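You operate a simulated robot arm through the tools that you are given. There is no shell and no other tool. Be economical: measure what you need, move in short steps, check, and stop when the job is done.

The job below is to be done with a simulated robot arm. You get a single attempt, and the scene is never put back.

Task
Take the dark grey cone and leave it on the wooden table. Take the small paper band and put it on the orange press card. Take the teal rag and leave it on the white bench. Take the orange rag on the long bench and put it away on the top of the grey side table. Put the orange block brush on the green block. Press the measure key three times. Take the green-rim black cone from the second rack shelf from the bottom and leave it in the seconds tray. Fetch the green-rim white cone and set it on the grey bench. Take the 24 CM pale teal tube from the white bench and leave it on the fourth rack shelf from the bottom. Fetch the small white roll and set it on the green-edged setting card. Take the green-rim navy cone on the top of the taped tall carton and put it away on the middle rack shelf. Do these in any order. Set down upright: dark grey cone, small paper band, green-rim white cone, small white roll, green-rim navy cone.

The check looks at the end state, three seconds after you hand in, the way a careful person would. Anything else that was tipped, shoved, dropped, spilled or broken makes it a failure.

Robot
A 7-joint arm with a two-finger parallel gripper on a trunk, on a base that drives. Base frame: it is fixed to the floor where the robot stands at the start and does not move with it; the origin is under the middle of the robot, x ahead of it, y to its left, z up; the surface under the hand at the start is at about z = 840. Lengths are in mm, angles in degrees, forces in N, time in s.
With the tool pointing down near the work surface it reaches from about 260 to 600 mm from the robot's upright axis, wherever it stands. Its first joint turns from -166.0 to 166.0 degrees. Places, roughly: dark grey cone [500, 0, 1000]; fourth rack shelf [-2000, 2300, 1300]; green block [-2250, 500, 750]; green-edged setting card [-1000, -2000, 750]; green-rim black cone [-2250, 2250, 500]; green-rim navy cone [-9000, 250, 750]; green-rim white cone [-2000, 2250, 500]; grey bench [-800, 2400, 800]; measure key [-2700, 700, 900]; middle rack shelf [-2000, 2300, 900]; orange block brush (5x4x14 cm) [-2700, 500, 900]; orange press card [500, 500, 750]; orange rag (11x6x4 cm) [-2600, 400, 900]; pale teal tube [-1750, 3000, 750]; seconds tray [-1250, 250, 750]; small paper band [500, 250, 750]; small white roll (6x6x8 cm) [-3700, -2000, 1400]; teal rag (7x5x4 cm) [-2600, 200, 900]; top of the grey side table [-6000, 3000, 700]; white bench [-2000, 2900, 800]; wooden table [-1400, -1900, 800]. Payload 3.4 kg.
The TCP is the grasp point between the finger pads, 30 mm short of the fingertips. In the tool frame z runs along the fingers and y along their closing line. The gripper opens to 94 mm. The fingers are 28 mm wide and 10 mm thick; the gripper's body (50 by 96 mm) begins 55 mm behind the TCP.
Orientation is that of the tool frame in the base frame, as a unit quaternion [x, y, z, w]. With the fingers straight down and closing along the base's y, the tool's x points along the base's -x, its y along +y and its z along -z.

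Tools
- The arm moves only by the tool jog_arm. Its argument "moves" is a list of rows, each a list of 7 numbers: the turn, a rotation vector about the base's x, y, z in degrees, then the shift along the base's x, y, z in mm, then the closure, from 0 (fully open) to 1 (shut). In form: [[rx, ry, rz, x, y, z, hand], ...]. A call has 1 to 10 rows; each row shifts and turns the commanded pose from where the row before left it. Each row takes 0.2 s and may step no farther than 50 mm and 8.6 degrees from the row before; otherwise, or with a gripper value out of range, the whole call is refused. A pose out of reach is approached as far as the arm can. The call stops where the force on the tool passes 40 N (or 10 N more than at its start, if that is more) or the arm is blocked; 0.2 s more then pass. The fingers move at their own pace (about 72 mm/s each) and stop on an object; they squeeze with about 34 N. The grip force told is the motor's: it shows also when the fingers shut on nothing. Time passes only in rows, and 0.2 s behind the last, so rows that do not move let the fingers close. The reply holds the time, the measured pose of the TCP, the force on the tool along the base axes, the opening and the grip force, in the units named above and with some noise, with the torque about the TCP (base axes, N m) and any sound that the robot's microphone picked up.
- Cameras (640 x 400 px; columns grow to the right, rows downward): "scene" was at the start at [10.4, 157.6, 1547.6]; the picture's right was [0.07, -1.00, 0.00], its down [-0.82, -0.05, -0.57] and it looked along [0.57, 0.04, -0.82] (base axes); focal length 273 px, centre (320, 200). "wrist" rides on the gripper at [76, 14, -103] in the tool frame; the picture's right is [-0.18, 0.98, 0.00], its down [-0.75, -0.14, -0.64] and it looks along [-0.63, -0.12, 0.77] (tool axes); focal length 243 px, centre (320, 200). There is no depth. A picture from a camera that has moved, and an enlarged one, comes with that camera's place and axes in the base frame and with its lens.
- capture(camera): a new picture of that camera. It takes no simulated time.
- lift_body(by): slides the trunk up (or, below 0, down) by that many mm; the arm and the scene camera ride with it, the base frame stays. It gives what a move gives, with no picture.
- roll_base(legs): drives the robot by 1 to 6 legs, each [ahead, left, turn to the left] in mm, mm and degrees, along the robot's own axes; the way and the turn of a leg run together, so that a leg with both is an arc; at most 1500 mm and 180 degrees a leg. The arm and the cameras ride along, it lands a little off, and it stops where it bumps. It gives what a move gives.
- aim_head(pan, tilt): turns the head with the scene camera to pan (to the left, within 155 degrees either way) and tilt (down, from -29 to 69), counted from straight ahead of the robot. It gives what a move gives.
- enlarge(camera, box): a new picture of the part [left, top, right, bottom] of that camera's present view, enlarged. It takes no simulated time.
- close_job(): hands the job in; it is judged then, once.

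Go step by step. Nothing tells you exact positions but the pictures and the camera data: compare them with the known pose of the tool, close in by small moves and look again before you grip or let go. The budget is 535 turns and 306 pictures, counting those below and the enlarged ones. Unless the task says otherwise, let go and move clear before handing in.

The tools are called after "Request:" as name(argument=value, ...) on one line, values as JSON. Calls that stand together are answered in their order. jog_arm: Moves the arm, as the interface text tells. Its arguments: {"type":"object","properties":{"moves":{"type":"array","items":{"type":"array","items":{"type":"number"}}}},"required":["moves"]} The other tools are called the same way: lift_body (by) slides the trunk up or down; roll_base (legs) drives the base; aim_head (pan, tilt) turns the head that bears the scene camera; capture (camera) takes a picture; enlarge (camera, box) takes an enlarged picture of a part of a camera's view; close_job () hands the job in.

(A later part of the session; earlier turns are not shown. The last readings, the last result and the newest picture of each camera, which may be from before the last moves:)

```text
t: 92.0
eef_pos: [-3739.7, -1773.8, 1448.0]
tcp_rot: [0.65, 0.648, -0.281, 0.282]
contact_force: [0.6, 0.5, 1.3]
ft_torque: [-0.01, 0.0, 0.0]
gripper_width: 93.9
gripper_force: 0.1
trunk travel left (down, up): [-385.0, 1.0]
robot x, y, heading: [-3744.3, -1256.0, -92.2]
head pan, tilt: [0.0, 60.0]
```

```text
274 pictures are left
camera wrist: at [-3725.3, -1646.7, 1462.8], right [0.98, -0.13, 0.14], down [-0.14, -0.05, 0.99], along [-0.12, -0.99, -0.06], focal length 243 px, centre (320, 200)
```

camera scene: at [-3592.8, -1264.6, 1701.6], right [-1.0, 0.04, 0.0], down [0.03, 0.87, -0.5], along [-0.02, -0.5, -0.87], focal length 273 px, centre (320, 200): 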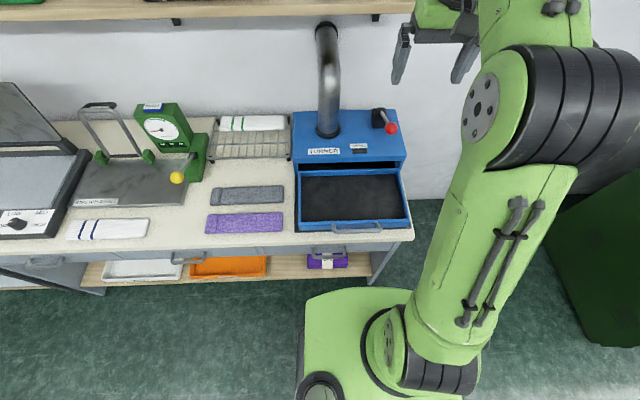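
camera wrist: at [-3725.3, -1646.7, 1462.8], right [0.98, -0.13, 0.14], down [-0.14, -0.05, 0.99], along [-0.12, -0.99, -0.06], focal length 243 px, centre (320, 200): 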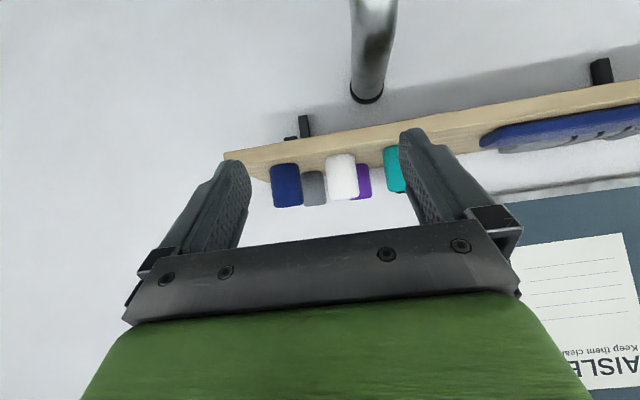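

The roll is centred near [-3731,-2045], base z≈1374. I'll flatten the hand further to ~20° below horizontal and line up in front of it with fingers at ~75 mm.

Request:
jog_arm(moves=[[-7.5, 0, 0, 3, -20, 0, 0.2], [-7.5, 0, 0, 3, -20, -5, 0.2], [-7.5, 0, 0, 3, -20, -10, 0.2], [0, 0, 0, 0, -30, -10, 0.2], [0, 0, 0, 0, -30, 0, 0.2]])

Request:
capture(camera="wrist")

Request:
aim_head(pan=0, tilt=20)

Request:
capture(camera="scene")

```text
t: 93.2
eef_pos: [-3731.1, -1896.1, 1422.5]
tcp_rot: [0.583, 0.581, -0.402, 0.401]
contact_force: [-0.5, -0.5, -0.3]
ft_torque: [-0.01, 0.04, -0.01]
gripper_width: 75.0
gripper_force: 0.2
trunk travel left (down, up): [-385.0, 1.0]
robot x, y, heading: [-3743.3, -1258.5, -91.9]
head pan, tilt: [0.0, 60.0]
```

```text
273 pictures are left
camera wrist: at [-3716.6, -1771.8, 1387.2], right [0.98, -0.06, 0.17], down [-0.14, 0.33, 0.93], along [-0.12, -0.94, 0.32], focal length 243 px, centre (320, 200)
```

wrist: 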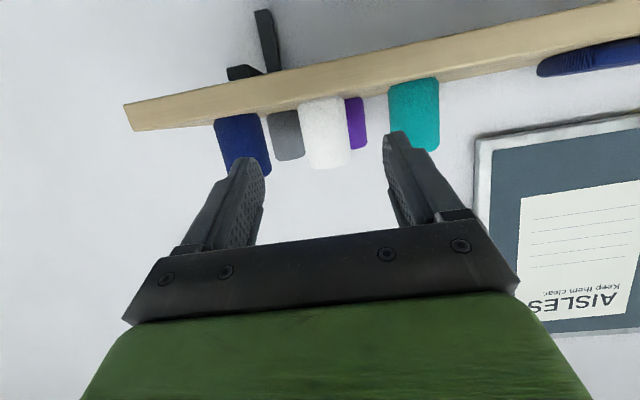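

```text
t: 94.3
eef_pos: [-3731.1, -1893.3, 1422.5]
tcp_rot: [0.582, 0.581, -0.402, 0.403]
contact_force: [1.0, -0.2, 0.1]
ft_torque: [0.0, 0.02, 0.02]
gripper_width: 75.2
gripper_force: 0.1
trunk travel left (down, up): [-385.0, 1.0]
robot x, y, heading: [-3744.4, -1252.1, -92.2]
head pan, tilt: [0.0, 20.0]
```

```text
272 pictures are left
camera scene: at [-3593.7, -1290.9, 1759.7], right [-1.0, 0.04, 0.0], down [0.01, 0.34, -0.94], along [-0.03, -0.94, -0.34], focal length 273 px, centre (320, 200)
```

scene: 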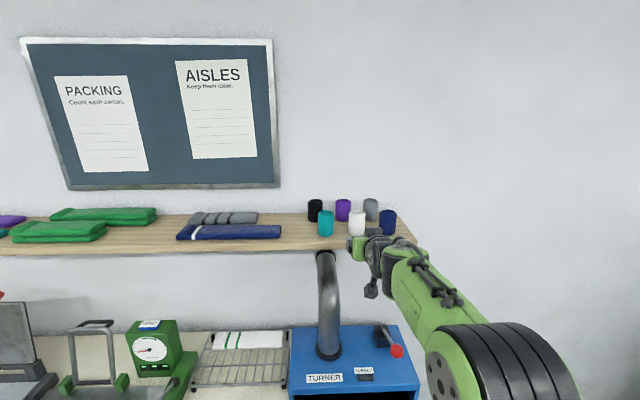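

The camera hangs below the hand at this tilt, which would foul the table when placing, so I'll steepen to ~33° and then advance onto the roll.

Request:
jog_arm(moves=[[6.5, 0, 0, 0, -20, 0, 0.2], [6.5, 0, 0, 0, -20, 2, 0.2], [0, 0, 0, 0, -20, 0, 0.2], [0, 0, 0, 0, 0, 0, 0.2]])

Request:
capture(camera="wrist")

Request:
enlarge(camera="scene", box=[290, 180, 450, 280])

```text
t: 95.3
eef_pos: [-3730.4, -1953.0, 1423.4]
tcp_rot: [0.623, 0.624, -0.332, 0.334]
contact_force: [-0.6, -0.2, 0.0]
ft_torque: [-0.01, -0.02, -0.01]
gripper_width: 75.0
gripper_force: 0.0
trunk travel left (down, up): [-385.0, 1.0]
robot x, y, heading: [-3744.5, -1251.9, -92.1]
head pan, tilt: [0.0, 20.0]
```

```text
271 pictures are left
camera wrist: at [-3717.1, -1824.6, 1417.6], right [0.98, -0.1, 0.15], down [-0.14, 0.11, 0.98], along [-0.12, -0.99, 0.1], focal length 243 px, centre (320, 200)
```

wrist: 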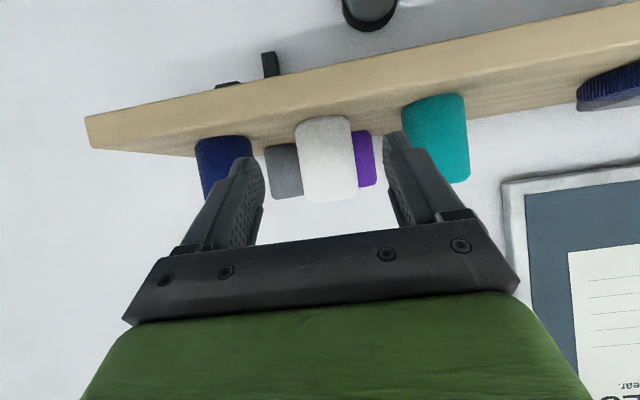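

```text
4.00 times, centred on (370, 230) of scene
camera zoom: at [-3593.6, -1289.7, 1759.8], right [-1.0, 0.04, 0.0], down [0.01, 0.34, -0.94], along [-0.03, -0.94, -0.34], focal length 1091 px, centre (120, 80)
```

zoom: 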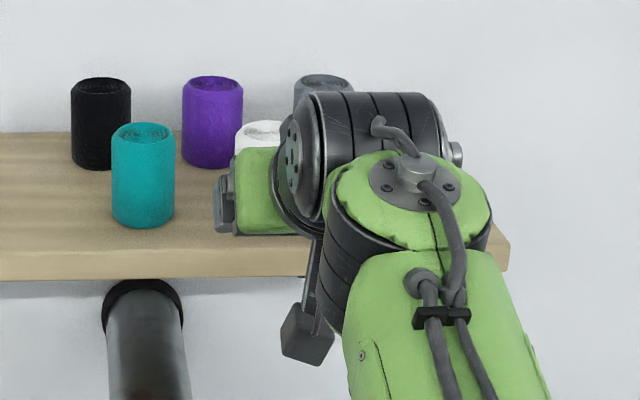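

Request:
jog_arm(moves=[[0, 0, 0, -2, -20, 0, 0.2], [0, 0, 0, 0, -20, 0, 0.2], [0, 0, 0, 0, -20, 0, 0.2], [0, 0, 0, 0, 0, 0, 0.2]])

Request:
capture(camera="wrist")

```text
t: 96.3
eef_pos: [-3736.5, -1969.9, 1406.7]
tcp_rot: [0.624, 0.624, -0.332, 0.333]
contact_force: [0.1, 0.0, -0.7]
ft_torque: [0.03, 0.01, 0.02]
gripper_width: 75.3
gripper_force: 0.1
out of reach, approached as far as the arm can: row 1, 2, 3
trunk travel left (down, up): [-385.0, 1.0]
robot x, y, heading: [-3740.4, -1253.3, -92.0]
head pan, tilt: [0.0, 20.0]
```

```text
269 pictures are left
camera wrist: at [-3722.0, -1839.9, 1400.8], right [0.98, -0.1, 0.15], down [-0.14, 0.11, 0.98], along [-0.12, -0.99, 0.1], focal length 243 px, centre (320, 200)
```

wrist: 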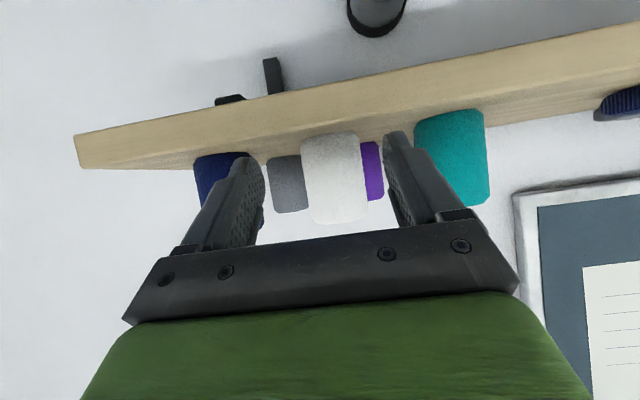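

That's beyond reach from the front (max ≈715 mm). I'll instead stand in the gap right of the desk (heading -90), where the roll is ~490 mm away, and grip with the hand nearly down but tilted ~25°. First I retract.

Request:
jog_arm(moves=[[0, 0, 0, 0, 40, 5, 0.2], [6.4, 0, 0, 0, 40, 5, 0.2], [6.4, 0, 0, 0, 40, 5, 0.2], [6.4, 0, 0, 0, 40, 0, 0.2], [6.4, 0, 0, 0, 40, 0, 0.2], [6.4, 0, 0, 0, 40, 0, 0.2]])

Request:
roll_base(legs=[[-330, 0, 2], [0, -450, 0]])

```text
t: 97.7
eef_pos: [-3736.1, -1725.7, 1421.4]
tcp_rot: [0.692, 0.691, -0.147, 0.149]
contact_force: [0.4, 0.5, 0.3]
ft_torque: [-0.01, -0.02, 0.0]
gripper_width: 75.3
gripper_force: 0.1
trunk travel left (down, up): [-385.0, 1.0]
robot x, y, heading: [-3745.0, -1255.4, -92.3]
head pan, tilt: [0.0, 20.0]
```

```text
t: 102.2
eef_pos: [-4158.9, -1396.5, 1421.7]
tcp_rot: [0.679, 0.704, -0.145, 0.152]
contact_force: [-0.1, 0.1, 0.0]
ft_torque: [-0.02, -0.02, -0.01]
gripper_width: 75.5
gripper_force: 0.1
trunk travel left (down, up): [-385.0, 1.0]
robot x, y, heading: [-4185.0, -921.3, -90.3]
head pan, tilt: [0.0, 20.0]
```

Now I'll swing the hand round to the robot's left side at constant tool orientation before driving into the gap.

Request:
jog_arm(moves=[[0, 0, -2, 27, 40, 0, 0.2], [0, 0, 0, 27, 40, 0, 0.2], [0, 0, 0, 27, 40, 0, 0.2], [0, 0, 0, 27, 40, 0, 0.2], [0, 0, 0, 27, 40, 0, 0.2], [0, 0, 0, 27, 40, 0, 0.2], [0, 0, 0, 27, 40, 0, 0.2], [0, 0, 0, 27, 40, 0, 0.2], [0, 0, 0, 27, 40, 0, 0.2], [0, 0, 0, 27, 40, 0, 0.2]])

Request:
aim_head(pan=20, tilt=45)

Request:
capture(camera="scene")

```text
t: 104.3
eef_pos: [-3906.2, -1041.4, 1414.9]
tcp_rot: [0.718, 0.686, -0.077, 0.093]
contact_force: [0.1, 0.6, -0.2]
ft_torque: [0.0, 0.0, 0.0]
gripper_width: 75.2
gripper_force: 0.1
trunk travel left (down, up): [-385.0, 1.0]
robot x, y, heading: [-4182.7, -919.8, -90.1]
head pan, tilt: [0.0, 20.0]
stopped in row 10: the arm was blocked; the commanded pose is now the measured one
```

```text
t: 105.2
eef_pos: [-3905.8, -1043.2, 1415.4]
tcp_rot: [0.717, 0.687, -0.076, 0.094]
contact_force: [0.3, 0.0, 0.2]
ft_torque: [-0.02, 0.0, 0.01]
gripper_width: 75.1
gripper_force: 0.0
trunk travel left (down, up): [-385.0, 1.0]
robot x, y, heading: [-4181.4, -922.8, -90.2]
head pan, tilt: [20.0, 45.0]
```

```text
268 pictures are left
camera scene: at [-4004.7, -936.3, 1721.1], right [-0.94, -0.34, 0.0], down [-0.24, 0.66, -0.71], along [0.24, -0.67, -0.71], focal length 273 px, centre (320, 200)
```

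scene: 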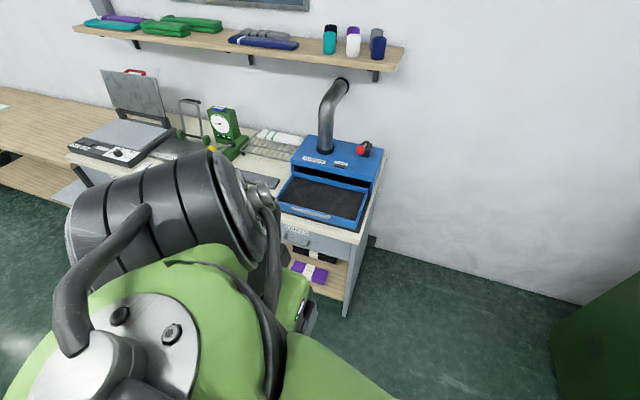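

The arm fouls its own head side there. Instead I'll keep the arm straight ahead and turn the robot to face +x in the gap; first bring the hand back to the front with ~12° tilt.

Request:
jog_arm(moves=[[0, 0, 0, -31, -34, 0, 0.2], [0, 0, 0, -31, -34, 0, 0.2], [1.8, 1.5, 2.4, -31, -34, 0, 0.2], [0, 0, 0, -31, -34, 0, 0.2], [0, 0, 0, -31, -34, 0, 0.2], [0, 0, 0, -31, -34, 0, 0.2], [0, 0, 0, -31, -34, 0, 0.2], [0, 0, 0, -31, -34, 0, 0.2], [0, 0, 0, -31, -26, 0, 0.2]])

```text
t: 107.2
eef_pos: [-4187.5, -1344.0, 1415.9]
tcp_rot: [0.702, 0.704, -0.072, 0.074]
contact_force: [0.7, 0.1, 0.0]
ft_torque: [-0.01, -0.06, 0.02]
gripper_width: 75.3
gripper_force: 0.1
trunk travel left (down, up): [-385.0, 1.0]
robot x, y, heading: [-4184.2, -918.4, -90.1]
head pan, tilt: [20.0, 45.0]
```

Request:
roll_base(legs=[[0, -65, 0], [0, 0, 90]])

Request:
roll_base(legs=[[0, -700, 0]])

Request:
aim_head(pan=-20, tilt=60)

Request:
capture(camera="scene")

```text
t: 112.1
eef_pos: [-3827.6, -921.4, 1415.6]
tcp_rot: [-0.002, 0.994, 0.001, 0.105]
contact_force: [0.7, -0.5, 0.6]
ft_torque: [-0.01, -0.01, 0.0]
gripper_width: 75.3
gripper_force: 0.1
trunk travel left (down, up): [-385.0, 1.0]
robot x, y, heading: [-4246.0, -917.6, 0.4]
head pan, tilt: [20.0, 45.0]
```

```text
t: 115.9
eef_pos: [-3823.5, -1616.2, 1416.6]
tcp_rot: [-0.003, 0.995, 0.002, 0.104]
contact_force: [-0.1, -0.8, 0.0]
ft_torque: [0.01, 0.01, 0.01]
gripper_width: 75.1
gripper_force: 0.0
trunk travel left (down, up): [-385.0, 1.0]
robot x, y, heading: [-4242.3, -1615.9, 0.2]
head pan, tilt: [20.0, 45.0]
```

```text
t: 117.0
eef_pos: [-3823.8, -1616.7, 1415.8]
tcp_rot: [-0.003, 0.994, 0.002, 0.105]
contact_force: [0.0, -0.4, -0.2]
ft_torque: [0.02, 0.03, -0.01]
gripper_width: 75.0
gripper_force: 0.1
trunk travel left (down, up): [-385.0, 1.0]
robot x, y, heading: [-4245.4, -1616.7, 0.3]
head pan, tilt: [-20.0, 60.0]
```

```text
267 pictures are left
camera scene: at [-4243.4, -1485.6, 1701.6], right [-0.34, -0.94, 0.0], down [-0.82, 0.29, -0.5], along [0.47, -0.17, -0.87], focal length 273 px, centre (320, 200)
```

scene: 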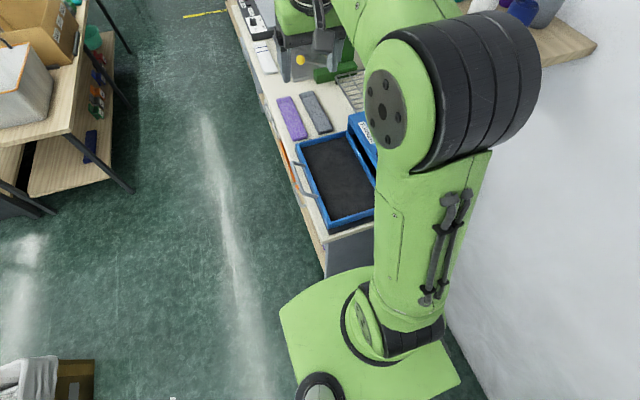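

The base is actually narrower (~200 mm half-width) and everything is clear. I'll continue right toward the wall, stopping with the hand short of the shelf.

Request:
roll_base(legs=[[0, -240, 0]])

Request:
aim_head(pan=-10, tilt=35)

Request:
capture(camera="scene")

Request:
capture(camera="wrist")

```text
t: 118.7
eef_pos: [-3821.5, -1858.7, 1417.3]
tcp_rot: [-0.005, 0.995, 0.002, 0.105]
contact_force: [-0.5, 0.3, -0.2]
ft_torque: [0.0, 0.0, -0.02]
gripper_width: 75.2
gripper_force: 0.1
trunk travel left (down, up): [-385.0, 1.0]
robot x, y, heading: [-4244.6, -1861.3, 0.9]
head pan, tilt: [-20.0, 60.0]
```

```text
t: 119.6
eef_pos: [-3821.1, -1857.4, 1417.0]
tcp_rot: [-0.005, 0.994, 0.002, 0.105]
contact_force: [-0.8, -0.7, -0.8]
ft_torque: [0.03, -0.04, 0.0]
gripper_width: 75.5
gripper_force: 0.0
trunk travel left (down, up): [-385.0, 1.0]
robot x, y, heading: [-4242.4, -1860.1, 0.4]
head pan, tilt: [-10.0, 35.0]
```

```text
266 pictures are left
camera scene: at [-4218.3, -1720.6, 1735.8], right [-0.16, -0.99, 0.0], down [-0.57, 0.09, -0.82], along [0.81, -0.13, -0.57], focal length 273 px, centre (320, 200)
```

scene: 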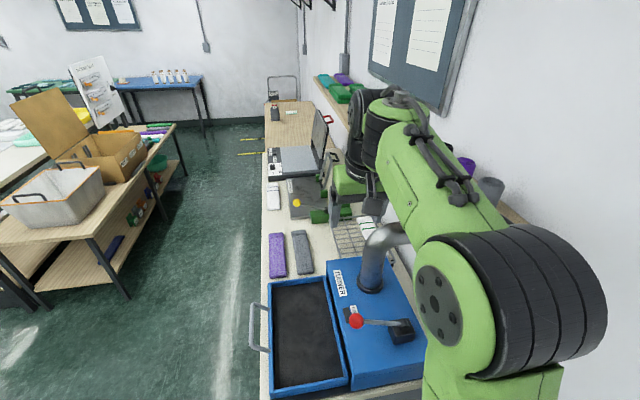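

```text
265 pictures are left
camera wrist: at [-3918.2, -1843.5, 1501.3], right [0.17, 0.98, 0.04], down [0.61, -0.14, 0.78], along [0.78, -0.11, -0.62], focal length 243 px, centre (320, 200)
```

wrist: 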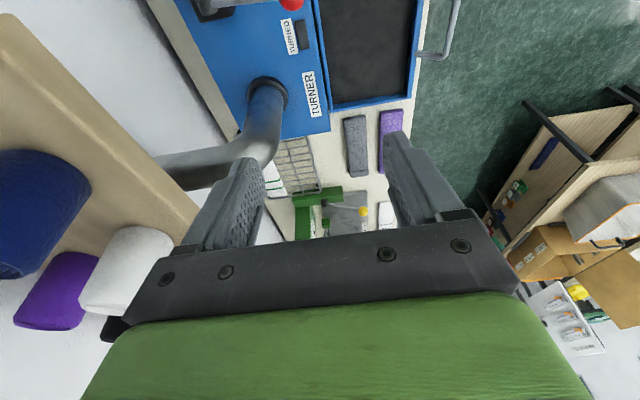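

The hand is in front of the shelf end. Since a finger couldn't pass over the roll at this height, I'll yaw the tool -90° so the fingers straddle it in x and slide in from the front.

Request:
jog_arm(moves=[[0, 0, -8.4, 0, 0, 0, 0.2], [0, 0, -8.4, 0, 0, 0, 0.2], [0, 0, -8.4, 0, 0, 0, 0.2], [0, 0, -8.4, 0, 0, 0, 0.2], [0, 0, -8.4, 0, 0, 0, 0.2]])

Request:
jog_arm(moves=[[0, 0, -8.4, 5, 10, 0, 0.2], [0, 0, -8.4, 10, 10, 0, 0.2], [0, 0, -8.4, 15, 10, 0, 0.2], [0, 0, -8.4, 15, 0, 0, 0.2], [0, 0, -8.4, 15, 0, 0, 0.2], [0, 0, -6, 15, 0, 0, 0.2]])

Request:
capture(camera="wrist")

```text
t: 120.8
eef_pos: [-3823.0, -1857.7, 1417.6]
tcp_rot: [0.353, 0.93, -0.036, 0.099]
contact_force: [-0.5, -0.9, 0.0]
ft_torque: [-0.04, 0.03, 0.0]
gripper_width: 75.3
gripper_force: 0.1
trunk travel left (down, up): [-385.0, 1.0]
robot x, y, heading: [-4238.4, -1864.6, 0.7]
head pan, tilt: [-10.0, 35.0]
```

```text
t: 122.2
eef_pos: [-3763.0, -1826.9, 1416.3]
tcp_rot: [0.661, 0.743, -0.068, 0.079]
contact_force: [-1.1, 0.3, 0.6]
ft_torque: [-0.01, -0.02, -0.02]
gripper_width: 75.3
gripper_force: 0.1
out of reach, approached as far as the arm can: row 6
trunk travel left (down, up): [-385.0, 1.0]
robot x, y, heading: [-4242.2, -1858.6, 0.8]
head pan, tilt: [-10.0, 35.0]
```

```text
264 pictures are left
camera wrist: at [-3759.9, -1729.6, 1501.4], right [1.0, -0.07, 0.04], down [-0.07, -0.62, 0.78], along [-0.03, -0.79, -0.62], focal length 243 px, centre (320, 200)
```

wrist: 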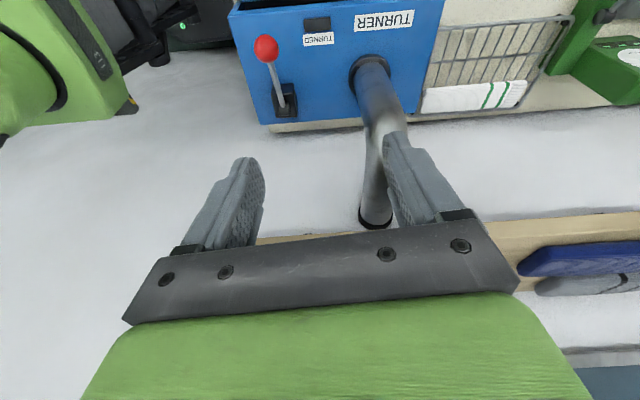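

This sideways pose is near the arm's limit. Let me look at the base from above to learn its true footprint, since the front approach would work if I can stand ~120 mm closer.

Request:
aim_head(pan=-30, tilt=69)

Request:
capture(camera="scene")

Request:
aim_head(pan=40, tilt=69)

Request:
capture(camera="scene")

```text
t: 123.2
eef_pos: [-3761.5, -1827.2, 1416.3]
tcp_rot: [0.661, 0.743, -0.069, 0.079]
contact_force: [0.1, 0.1, 0.0]
ft_torque: [-0.01, 0.03, -0.03]
gripper_width: 75.2
gripper_force: 0.1
trunk travel left (down, up): [-385.0, 1.0]
robot x, y, heading: [-4241.0, -1859.0, 0.4]
head pan, tilt: [-30.0, 68.8]
```

```text
263 pictures are left
camera scene: at [-4256.5, -1734.0, 1692.3], right [-0.49, -0.87, 0.0], down [-0.81, 0.46, -0.36], along [0.32, -0.18, -0.93], focal length 273 px, centre (320, 200)
```

scene: 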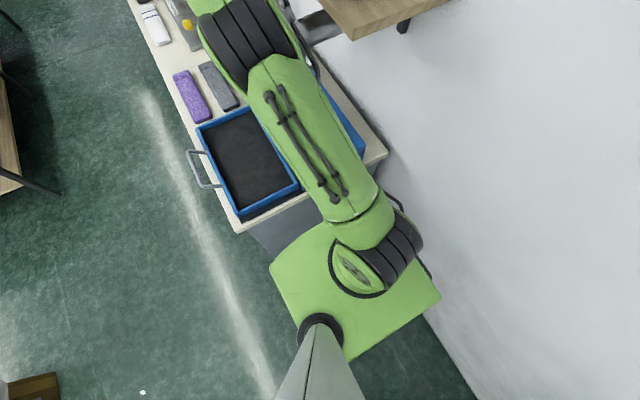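

```text
t: 124.6
eef_pos: [-3761.7, -1827.1, 1417.4]
tcp_rot: [0.661, 0.743, -0.068, 0.079]
contact_force: [-0.3, -0.5, -1.0]
ft_torque: [0.03, 0.02, 0.05]
gripper_width: 75.3
gripper_force: 0.0
trunk travel left (down, up): [-385.0, 1.0]
robot x, y, heading: [-4243.5, -1856.1, 0.7]
head pan, tilt: [40.0, 68.8]
```

```text
262 pictures are left
camera scene: at [-4262.6, -1670.3, 1692.2], right [0.65, -0.76, 0.0], down [-0.71, -0.61, -0.36], along [0.28, 0.24, -0.93], focal length 273 px, centre (320, 200)
```

scene: 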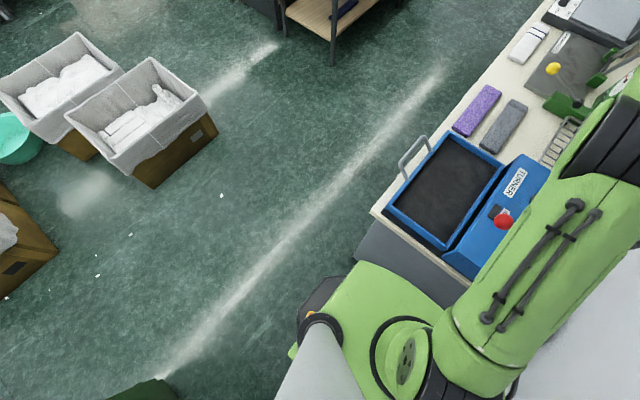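

The base is only ~172 mm deep ahead of the axis, so I can stand much closer at the desk front. I'll undo the yaw and go back round.

Request:
jog_arm(moves=[[0, 0, 8.4, -15, 0, 0, 0.2], [0, 0, 8.4, -15, 0, 0, 0.2], [0, 0, 8.4, -15, 0, 0, 0.2], [0, 0, 8.4, -10, 0, 0, 0.2], [0, 0, 8.4, -5, -10, 0, 0.2], [0, 0, 8.4, 0, -10, 0, 0.2], [0, 0, 8.4, 0, -10, 0, 0.2], [0, 0, 8.4, 0, 0, 0, 0.2], [0, 0, 8.4, 0, 0, 0, 0.2], [0, 0, 8.4, 0, 0, 0, 0.2]])

Request:
roll_base(legs=[[0, 700, 0], [0, 0, -91], [0, 500, 0]])

```text
t: 126.8
eef_pos: [-3821.5, -1858.3, 1415.6]
tcp_rot: [-0.007, 0.994, 0.003, 0.104]
contact_force: [0.1, -0.8, -1.1]
ft_torque: [0.01, 0.01, -0.01]
gripper_width: 75.2
gripper_force: 0.0
trunk travel left (down, up): [-385.0, 1.0]
robot x, y, heading: [-4240.5, -1861.2, 0.7]
head pan, tilt: [40.0, 68.8]
```

```text
t: 137.2
eef_pos: [-3775.0, -1596.6, 1415.5]
tcp_rot: [0.721, 0.685, -0.075, 0.073]
contact_force: [-0.8, 0.1, -0.3]
ft_torque: [0.0, -0.02, 0.01]
gripper_width: 75.2
gripper_force: 0.0
trunk travel left (down, up): [-385.0, 1.0]
robot x, y, heading: [-3749.1, -1179.3, -92.7]
head pan, tilt: [40.0, 68.8]
```

Request:
roll_base(legs=[[0, 15, 2.6], [195, 0, 0]])

Request:
aim_head(pan=0, tilt=69)

Request:
capture(camera="scene")

```text
t: 139.3
eef_pos: [-3740.5, -1785.1, 1415.1]
tcp_rot: [0.704, 0.703, -0.071, 0.074]
contact_force: [0.0, 0.0, -0.4]
ft_torque: [0.03, -0.01, -0.04]
gripper_width: 75.2
gripper_force: 0.0
trunk travel left (down, up): [-385.0, 1.0]
robot x, y, heading: [-3736.6, -1360.6, -90.3]
head pan, tilt: [40.0, 68.8]
stopped in leg 2: the robot was blocked; the commanded pose is now the measured one
```

```text
t: 140.3
eef_pos: [-3741.8, -1781.2, 1415.3]
tcp_rot: [0.704, 0.702, -0.072, 0.075]
contact_force: [0.3, 0.3, -0.6]
ft_torque: [0.02, 0.0, 0.01]
gripper_width: 75.0
gripper_force: 0.1
trunk travel left (down, up): [-385.0, 1.0]
robot x, y, heading: [-3737.7, -1358.5, -90.3]
head pan, tilt: [0.0, 68.8]
```

```text
261 pictures are left
camera scene: at [-3586.2, -1357.0, 1692.2], right [-1.0, 0.0, 0.0], down [0.0, 0.93, -0.36], along [0.0, -0.36, -0.93], focal length 273 px, centre (320, 200)
```

scene: 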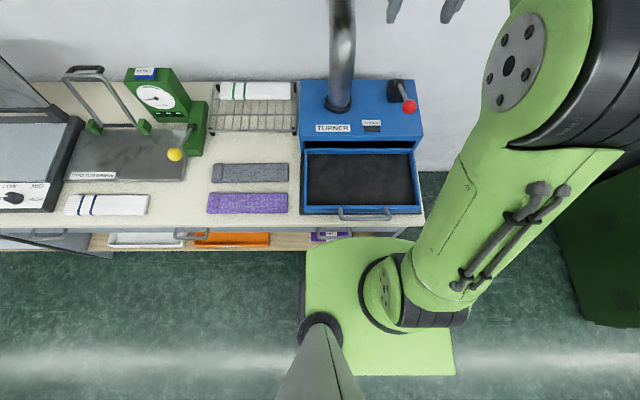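

The base just touched the desk front; I'll back off a few mm. Nothing shows as moved. Then I extend the tilted hand toward the roll.

Request:
roll_base(legs=[[-8, 0, 0]])

Request:
jog_arm(moves=[[-7.5, 0, 0, 2, -15, 5, 0.2], [-7.5, 0, 0, 2, -15, 5, 0.2], [-7.5, 0, 0, 2, -15, 0, 0.2], [-7.5, 0, 0, 0, -20, 0, 0.2], [-7.5, 0, 0, 0, -25, 0, 0.2], [-7.5, 0, 0, 0, -25, 0, 0.2], [0, 0, 0, 0, -30, 0, 0.2]])

Request:
capture(camera="wrist")

```text
t: 141.1
eef_pos: [-3739.9, -1775.4, 1414.4]
tcp_rot: [0.705, 0.702, -0.071, 0.074]
contact_force: [0.5, -0.2, -0.5]
ft_torque: [0.01, 0.0, 0.03]
gripper_width: 75.0
gripper_force: 0.0
trunk travel left (down, up): [-385.0, 1.0]
robot x, y, heading: [-3734.4, -1355.5, -90.4]
head pan, tilt: [0.0, 68.8]
```

```text
t: 142.7
eef_pos: [-3733.0, -1920.6, 1424.0]
tcp_rot: [0.623, 0.621, -0.335, 0.337]
contact_force: [-1.1, -0.1, -0.3]
ft_torque: [0.02, -0.01, 0.02]
gripper_width: 75.2
gripper_force: 0.1
trunk travel left (down, up): [-385.0, 1.0]
robot x, y, heading: [-3732.8, -1354.3, -90.3]
head pan, tilt: [0.0, 68.8]
```

```text
260 pictures are left
camera wrist: at [-3720.0, -1792.8, 1417.3], right [0.98, -0.1, 0.16], down [-0.14, 0.12, 0.98], along [-0.12, -0.99, 0.11], focal length 243 px, centre (320, 200)
```

wrist: 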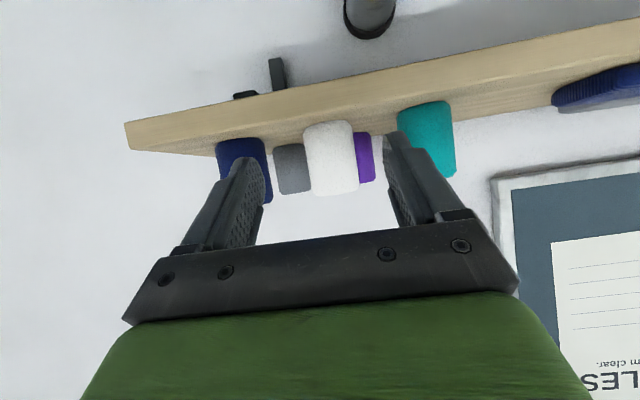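

Request:
jog_arm(moves=[[0, 0, 0, 0, -25, 0, 0.2], [0, 0, 0, 0, -25, 0, 0.2], [0, 0, 0, 0, -25, 0, 0.2], [0, 0, 0, 0, 0, 0, 0.2]])

Request:
capture(camera="wrist")

```text
t: 143.7
eef_pos: [-3733.9, -1993.9, 1427.1]
tcp_rot: [0.622, 0.621, -0.336, 0.338]
contact_force: [-0.6, -0.1, -0.5]
ft_torque: [-0.01, 0.01, -0.01]
gripper_width: 74.7
gripper_force: 0.0
trunk travel left (down, up): [-385.0, 1.0]
robot x, y, heading: [-3738.0, -1352.6, -90.2]
head pan, tilt: [0.0, 68.8]
```

```text
259 pictures are left
camera wrist: at [-3720.7, -1865.0, 1418.3], right [0.98, -0.1, 0.16], down [-0.14, 0.13, 0.98], along [-0.12, -0.99, 0.11], focal length 243 px, centre (320, 200)
```

wrist: 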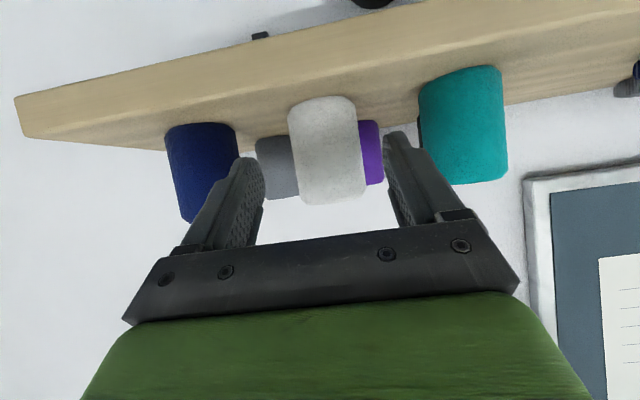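

Request:
jog_arm(moves=[[0, 0, 0, 0, -20, 0, 0.2], [0, 0, 0, 0, -20, 0, 0.2], [0, 0, 0, 0, -8, 0, 0.2], [0, 0, 0, 0, 0, 0, 0.2]])

Request:
capture(camera="wrist")

```text
t: 144.7
eef_pos: [-3735.3, -2042.3, 1425.3]
tcp_rot: [0.622, 0.621, -0.336, 0.338]
contact_force: [0.1, -0.1, 0.6]
ft_torque: [-0.02, 0.0, 0.01]
gripper_width: 75.0
gripper_force: 0.2
trunk travel left (down, up): [-385.0, 1.0]
robot x, y, heading: [-3736.1, -1355.7, -90.3]
head pan, tilt: [0.0, 68.8]
```

```text
258 pictures are left
camera wrist: at [-3721.1, -1914.2, 1417.8], right [0.98, -0.1, 0.16], down [-0.14, 0.13, 0.98], along [-0.12, -0.99, 0.11], focal length 243 px, centre (320, 200)
```

wrist: 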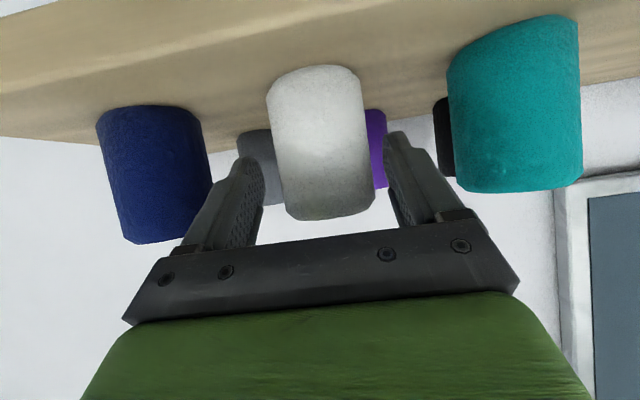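

Roll appears about at the fingertips; I'll advance ~18 mm more and close.

Request:
jog_arm(moves=[[0, 0, 0, 0, -10, 0, 0.2], [0, 0, 0, 0, -8, 0, 0.2], [0, 0, 0, 0, 0, 0, 0.35], [0, 0, 0, 0, 0, 0, 0.7], [0, 0, 0, 0, 0, 0, 0.7]])

Request:
capture(camera="wrist")

```text
t: 145.9
eef_pos: [-3736.5, -2059.9, 1425.3]
tcp_rot: [0.622, 0.621, -0.336, 0.339]
contact_force: [0.0, 0.0, -0.1]
ft_torque: [0.01, -0.05, -0.03]
gripper_width: 53.5
gripper_force: 34.0
trunk travel left (down, up): [-385.0, 1.0]
robot x, y, heading: [-3741.2, -1352.8, -90.0]
head pan, tilt: [0.0, 68.8]
```

```text
257 pictures are left
camera wrist: at [-3721.2, -1931.0, 1418.0], right [0.98, -0.1, 0.16], down [-0.14, 0.13, 0.98], along [-0.12, -0.99, 0.11], focal length 243 px, centre (320, 200)
```

wrist: 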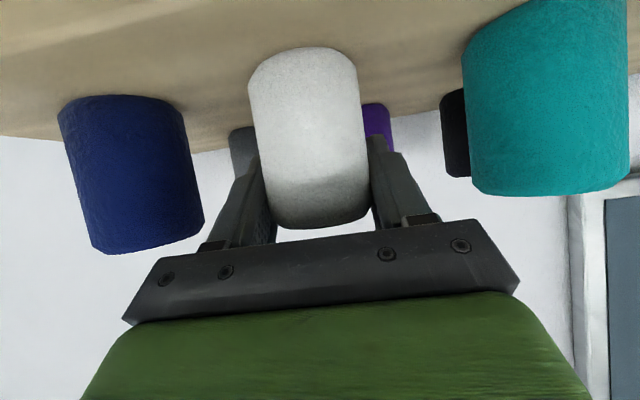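

The roll is gripped (53.5 mm). I'll lift a little and withdraw.

Request:
jog_arm(moves=[[0, 0, 0, 0, 3, 8, 0.75], [0, 0, 0, 0, 5, 8, 0.75], [0, 0, 0, 0, 25, 0, 0.75], [0, 0, 0, 0, 40, 0, 0.75], [0, 0, 0, 0, 45, 0, 0.75], [0, 0, 0, 0, 45, 0, 0.75], [0, 0, 0, 0, 45, 0, 0.75], [0, 0, 0, 0, 45, 0, 0.75]])

Request:
capture(camera="wrist")

```text
t: 147.7
eef_pos: [-3735.5, -1804.3, 1442.7]
tcp_rot: [0.622, 0.621, -0.337, 0.339]
contact_force: [-0.4, 0.7, -0.2]
ft_torque: [0.02, 0.02, 0.03]
gripper_width: 53.4
gripper_force: 33.9
trunk travel left (down, up): [-385.0, 1.0]
robot x, y, heading: [-3736.6, -1354.8, -90.2]
head pan, tilt: [0.0, 68.8]
```

```text
256 pictures are left
camera wrist: at [-3721.9, -1676.6, 1434.4], right [0.98, -0.1, 0.16], down [-0.14, 0.13, 0.98], along [-0.12, -0.99, 0.11], focal length 243 px, centre (320, 200)
```

wrist: 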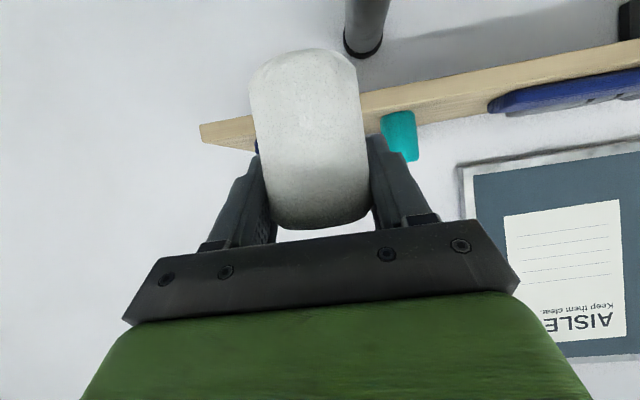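

Now I'll drive back to the wooden table, in front of the green-edged card, and lower the trunk.

Request:
roll_base(legs=[[-350, 0, 0], [0, 1350, 0], [0, 1300, 0]])

Request:
lift_body(by=-250)

Request:
aim_head(pan=0, tilt=40)

Request:
capture(camera="scene")

```text
t: 162.5
eef_pos: [-1076.8, -1486.4, 1441.0]
tcp_rot: [0.628, 0.615, -0.339, 0.335]
contact_force: [0.0, 0.1, -1.0]
ft_torque: [-0.03, -0.02, 0.02]
gripper_width: 53.6
gripper_force: 34.4
trunk travel left (down, up): [-385.0, 1.0]
robot x, y, heading: [-1070.6, -1034.3, -91.3]
head pan, tilt: [0.0, 68.8]
```

```text
t: 165.1
eef_pos: [-1076.2, -1487.3, 1191.9]
tcp_rot: [0.627, 0.616, -0.338, 0.335]
contact_force: [0.4, -0.2, -0.4]
ft_torque: [0.03, -0.03, -0.04]
gripper_width: 53.6
gripper_force: 33.8
trunk travel left (down, up): [-135.0, 251.0]
robot x, y, heading: [-1068.9, -1032.5, -91.2]
head pan, tilt: [0.0, 68.8]
```

```text
t: 166.0
eef_pos: [-1077.3, -1486.8, 1191.8]
tcp_rot: [0.627, 0.616, -0.338, 0.336]
contact_force: [0.3, 0.2, -0.3]
ft_torque: [-0.04, -0.01, 0.03]
gripper_width: 53.4
gripper_force: 33.3
trunk travel left (down, up): [-135.0, 251.0]
robot x, y, heading: [-1068.4, -1029.3, -91.3]
head pan, tilt: [0.0, 40.0]
```

```text
255 pictures are left
camera scene: at [-919.9, -1059.7, 1479.1], right [-1.0, 0.02, 0.0], down [0.01, 0.64, -0.77], along [-0.02, -0.77, -0.64], focal length 273 px, centre (320, 200)
```

scene: 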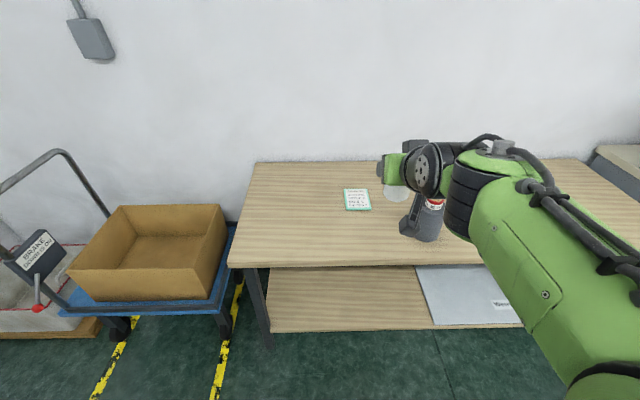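

The card is at about [-1092,-1915]. I'll drive 300 mm closer, then look again.

Request:
roll_base(legs=[[290, -15, 1.2]])

Request:
jog_arm(moves=[[0, 0, 0, 0, -20, -45, 0.75], [0, 0, 0, 0, -20, -45, 0.75], [0, 0, 0, 0, -20, -45, 0.75], [0, 0, 0, 0, -20, -45, 0.75], [0, 0, 0, 0, 0, -45, 0.75]])

Request:
capture(camera="scene")

Request:
capture(camera="wrist")

```text
t: 168.0
eef_pos: [-1086.9, -1771.8, 1191.3]
tcp_rot: [0.623, 0.621, -0.335, 0.337]
contact_force: [0.0, 0.1, 0.2]
ft_torque: [-0.03, 0.02, 0.0]
gripper_width: 53.6
gripper_force: 34.1
trunk travel left (down, up): [-135.0, 251.0]
robot x, y, heading: [-1090.2, -1315.8, -90.4]
head pan, tilt: [0.0, 40.0]
```

```text
t: 169.2
eef_pos: [-1088.6, -1851.4, 968.3]
tcp_rot: [0.623, 0.621, -0.335, 0.338]
contact_force: [-0.3, 0.1, 0.0]
ft_torque: [0.0, -0.02, -0.04]
gripper_width: 53.2
gripper_force: 34.0
trunk travel left (down, up): [-135.0, 251.0]
robot x, y, heading: [-1091.4, -1316.0, -90.0]
head pan, tilt: [0.0, 40.0]
```

```text
254 pictures are left
camera scene: at [-938.0, -1341.3, 1479.1], right [-1.0, 0.0, 0.0], down [0.0, 0.64, -0.77], along [0.0, -0.77, -0.64], focal length 273 px, centre (320, 200)
```

scene: 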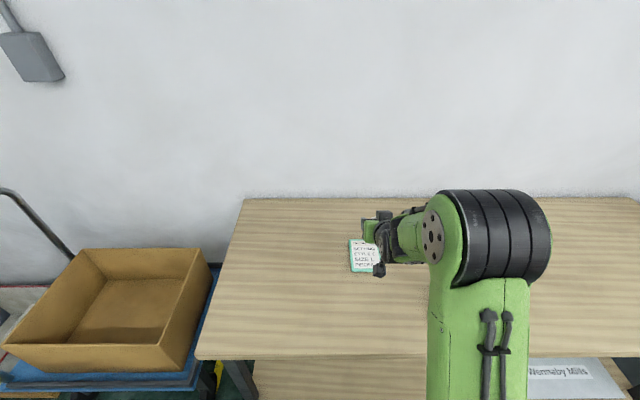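

```text
253 pictures are left
camera wrist: at [-1073.8, -1723.0, 960.7], right [0.98, -0.1, 0.16], down [-0.15, 0.13, 0.98], along [-0.12, -0.99, 0.11], focal length 243 px, centre (320, 200)
```

wrist: 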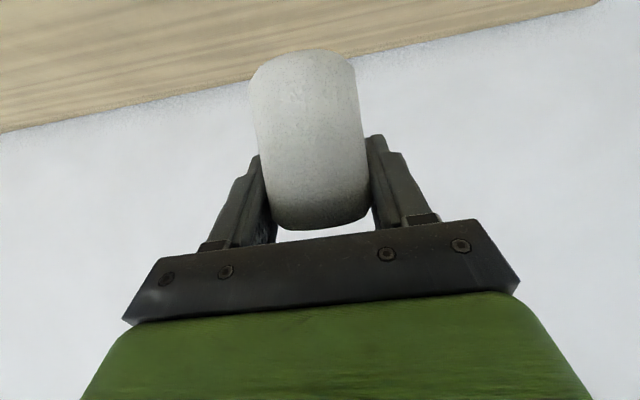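

Request:
enlarge(camera="scene", box=[320, 200, 448, 280])

```text
5.00 times, centred on (384, 240) of scene
camera zoom: at [-938.0, -1341.3, 1479.1], right [-1.0, 0.0, 0.0], down [0.0, 0.64, -0.77], along [0.0, -0.77, -0.64], focal length 1364 px, centre (0, 0)
```

zoom: 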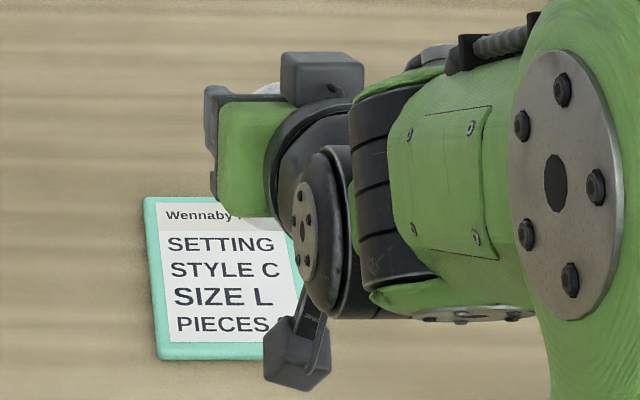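

Card centre [-1090,-1919]. I'll move over it and lower to just above.

Request:
jog_arm(moves=[[0, 0, 0, -1, -35, -30, 0.75], [0, 0, 0, 0, -33, -30, 0.75], [0, 0, 0, 0, 0, -40, 0.75], [0, 0, 0, 0, 0, -30, 0.75], [0, 0, 0, 0, 0, 0, 0.75]])

Request:
enlarge(camera="scene", box=[320, 200, 448, 280])

```text
t: 170.4
eef_pos: [-1089.7, -1918.7, 836.1]
tcp_rot: [0.622, 0.621, -0.336, 0.339]
contact_force: [-0.5, 0.6, 0.2]
ft_torque: [0.02, 0.03, -0.03]
gripper_width: 53.1
gripper_force: 34.6
trunk travel left (down, up): [-135.0, 251.0]
robot x, y, heading: [-1085.6, -1316.3, -90.4]
head pan, tilt: [0.0, 40.0]
```

```text
5.00 times, centred on (384, 240) of scene
camera zoom: at [-938.0, -1340.6, 1479.2], right [-1.0, 0.0, 0.0], down [0.0, 0.64, -0.77], along [0.0, -0.77, -0.64], focal length 1364 px, centre (0, 0)
```

zoom: 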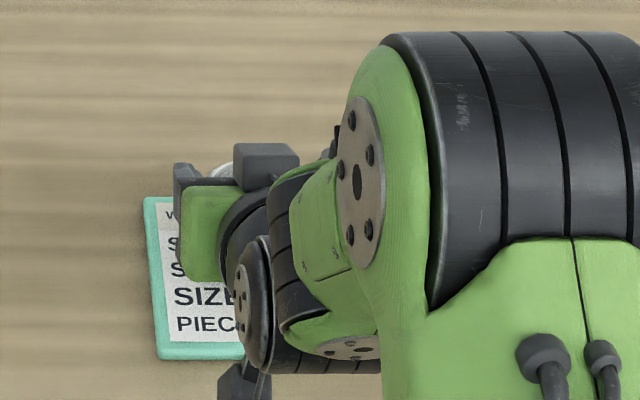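

Request:
jog_arm(moves=[[0, 0, 0, 0, 0, -4, 0.75], [0, 0, 0, 0, 0, -4, 0.75], [0, 0, 0, 0, 0, -3, 0.75], [0, 0, 0, 0, 0, -2, 0.75], [0, 0, 0, 0, 0, 0, 0.75]])

```text
t: 171.6
eef_pos: [-1089.0, -1918.9, 824.4]
tcp_rot: [0.622, 0.62, -0.336, 0.338]
contact_force: [0.2, -0.7, 4.6]
ft_torque: [0.0, 0.03, -0.03]
gripper_width: 53.4
gripper_force: 34.1
trunk travel left (down, up): [-135.0, 251.0]
robot x, y, heading: [-1090.7, -1316.1, -90.2]
head pan, tilt: [0.0, 40.0]
```

Light contact (≈4.6 N). I'll settle 1 mm more, open, and withdraw along the tool axis.

Request:
jog_arm(moves=[[0, 0, 0, 0, 0, -1, 0.75], [0, 0, 0, 0, 0, 0, 0.4], [0, 0, 0, 0, 0, 0, 0.1], [0, 0, 0, 0, 0, 0, 0.1], [0, 0, 0, 0, 25, 10, 0.1], [0, 0, 0, 0, 30, 15, 0.1], [0, 0, 0, 0, 40, 25, 0.1], [0, 0, 0, 0, 40, 25, 0.1], [0, 0, 0, 0, 30, 35, 0.1]])

Request:
capture(camera="scene")

Request:
capture(camera="wrist")

```text
t: 173.6
eef_pos: [-1091.7, -1751.3, 935.1]
tcp_rot: [0.622, 0.62, -0.336, 0.338]
contact_force: [0.0, -0.1, -0.5]
ft_torque: [-0.01, 0.01, -0.01]
gripper_width: 84.4
gripper_force: 0.1
trunk travel left (down, up): [-135.0, 251.0]
robot x, y, heading: [-1089.4, -1316.8, -90.5]
head pan, tilt: [0.0, 40.0]
```

```text
250 pictures are left
camera scene: at [-938.0, -1339.0, 1479.2], right [-1.0, 0.0, 0.0], down [0.0, 0.64, -0.77], along [0.0, -0.77, -0.64], focal length 273 px, centre (320, 200)
```

scene: 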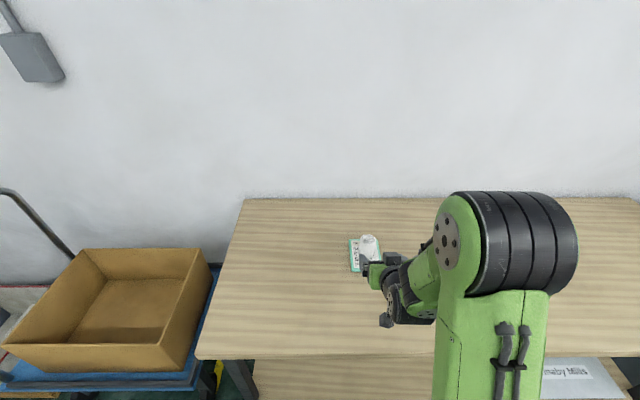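

```text
249 pictures are left
camera wrist: at [-1077.0, -1623.9, 927.4], right [0.98, -0.1, 0.16], down [-0.15, 0.13, 0.98], along [-0.12, -0.99, 0.11], focal length 243 px, centre (320, 200)
```

wrist: 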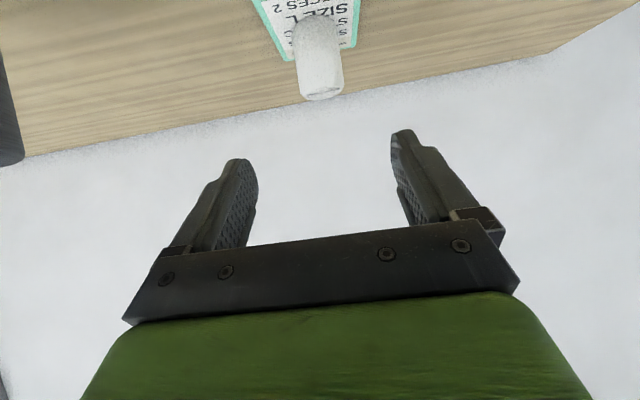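

The roll stands upright on the card. Next: the long white bench items. I'll restore the hand to pointing down, then drive round to the bench's north side.

Request:
jog_arm(moves=[[8, 0, 0, 0, 15, 20, 0], [8, 0, 0, 0, 15, 20, 0], [8, 0, 0, 0, 10, 20, 0], [8, 0, 0, 0, 0, 20, 0], [8, 0, 0, 0, 0, 20, 0], [8, 0, 0, 0, 0, 20, 0], [8.5, 0, 0, 0, 0, 20, 0]])

Request:
roll_base(legs=[[-320, 0, 0], [0, 700, 0], [-1300, 0, 0], [-1000, 0, 0]])

Request:
aim_head(pan=-70, tilt=25)

Request:
capture(camera="scene")

```text
t: 175.2
eef_pos: [-1090.5, -1713.8, 1074.1]
tcp_rot: [0.708, 0.706, -0.002, 0.003]
contact_force: [-0.5, -0.1, 0.2]
ft_torque: [-0.01, 0.03, 0.01]
gripper_width: 94.1
gripper_force: 0.0
trunk travel left (down, up): [-135.0, 251.0]
robot x, y, heading: [-1085.8, -1314.6, -90.0]
head pan, tilt: [0.0, 40.0]
```

```text
t: 191.7
eef_pos: [-366.6, 897.6, 1072.3]
tcp_rot: [0.713, 0.701, -0.002, 0.004]
contact_force: [0.1, -0.7, 0.5]
ft_torque: [-0.01, 0.0, 0.03]
gripper_width: 94.0
gripper_force: 0.0
trunk travel left (down, up): [-135.0, 251.0]
robot x, y, heading: [-360.9, 1290.6, -91.1]
head pan, tilt: [0.0, 40.0]
```

```text
t: 193.1
eef_pos: [-367.0, 896.4, 1073.0]
tcp_rot: [0.712, 0.702, -0.002, 0.003]
contact_force: [0.6, -0.4, 0.2]
ft_torque: [0.0, -0.02, 0.0]
gripper_width: 93.9
gripper_force: 0.1
trunk travel left (down, up): [-135.0, 251.0]
robot x, y, heading: [-357.2, 1291.3, -91.0]
head pan, tilt: [-70.0, 25.0]
```

```text
248 pictures are left
camera scene: at [-295.8, 1322.6, 1502.5], right [-0.33, 0.94, 0.0], down [0.4, 0.14, -0.91], along [-0.86, -0.3, -0.42], focal length 273 px, centre (320, 200)
```

scene: 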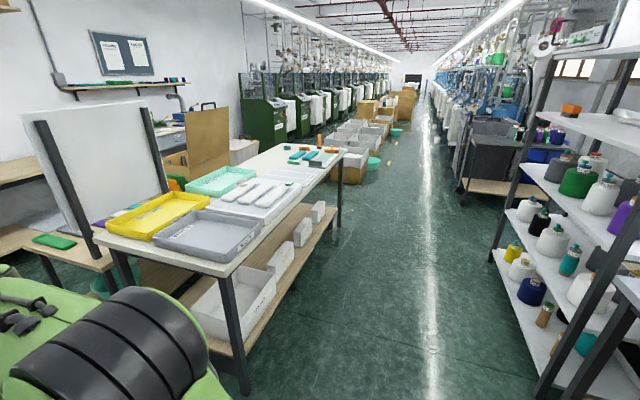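

I see the bench with the yellow seconds tray, and rags and brush at its far end. I'll slide west along its north side to x≈-2500.

Request:
roll_base(legs=[[0, -1100, 1], [0, -1050, 0]])

Request:
aim_head(pan=0, tilt=42)

Request:
capture(camera="scene")

```text
t: 203.8
eef_pos: [-2535.0, 922.3, 1073.1]
tcp_rot: [0.713, 0.701, -0.001, 0.004]
contact_force: [-0.5, -0.9, -0.4]
ft_torque: [-0.01, -0.02, -0.01]
gripper_width: 93.8
gripper_force: 0.1
trunk travel left (down, up): [-135.0, 251.0]
robot x, y, heading: [-2528.5, 1316.5, -90.8]
head pan, tilt: [-70.0, 25.0]
```

```text
t: 205.2
eef_pos: [-2534.0, 922.6, 1073.4]
tcp_rot: [0.713, 0.701, -0.003, 0.003]
contact_force: [-0.6, -0.9, 0.2]
ft_torque: [0.04, 0.0, -0.02]
gripper_width: 93.9
gripper_force: 0.1
trunk travel left (down, up): [-135.0, 251.0]
robot x, y, heading: [-2527.7, 1318.6, -90.8]
head pan, tilt: [0.0, 42.0]
```

```text
247 pictures are left
camera scene: at [-2377.7, 1294.2, 1476.2], right [-1.0, 0.02, 0.0], down [0.01, 0.67, -0.74], along [-0.01, -0.74, -0.67], focal length 273 px, centre (320, 200)
```

scene: 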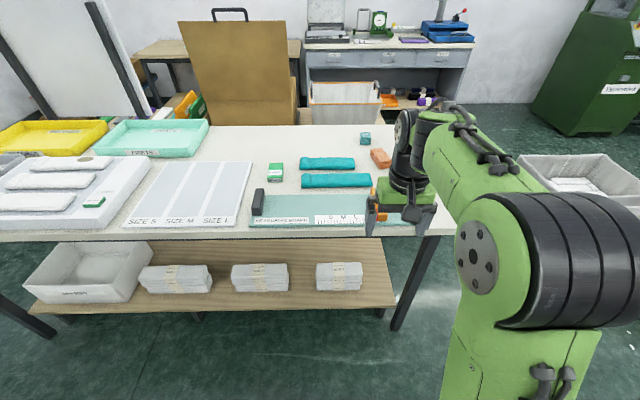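

The rags, green block and measuring board are here, partly hidden by the arm. I'll shift right 300 mm for a clear view.

Request:
roll_base(legs=[[0, -330, 0.8]])

Request:
enlarge(camera="scene", box=[120, 110, 440, 310])

```text
t: 207.4
eef_pos: [-2858.4, 926.1, 1073.9]
tcp_rot: [0.709, 0.705, -0.002, 0.003]
contact_force: [-0.7, 0.7, -0.4]
ft_torque: [0.01, -0.05, -0.02]
gripper_width: 94.1
gripper_force: 0.1
trunk travel left (down, up): [-135.0, 251.0]
robot x, y, heading: [-2856.5, 1328.4, -90.4]
head pan, tilt: [0.0, 42.0]
```

```text
2.00 times, centred on (280, 210) of scene
camera zoom: at [-2704.7, 1299.7, 1476.3], right [-1.0, 0.01, 0.0], down [0.01, 0.67, -0.74], along [0.0, -0.74, -0.67], focal length 546 px, centre (400, 180)
```

zoom: 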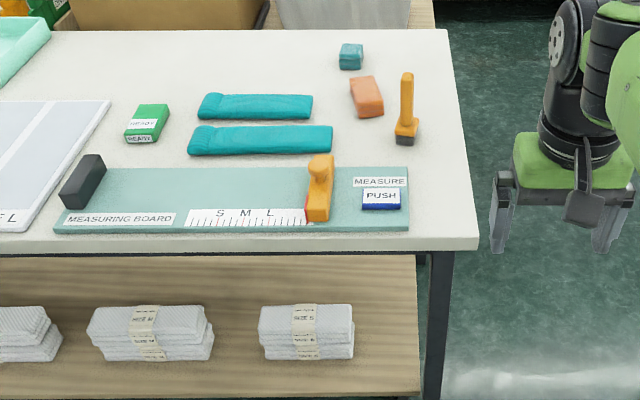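

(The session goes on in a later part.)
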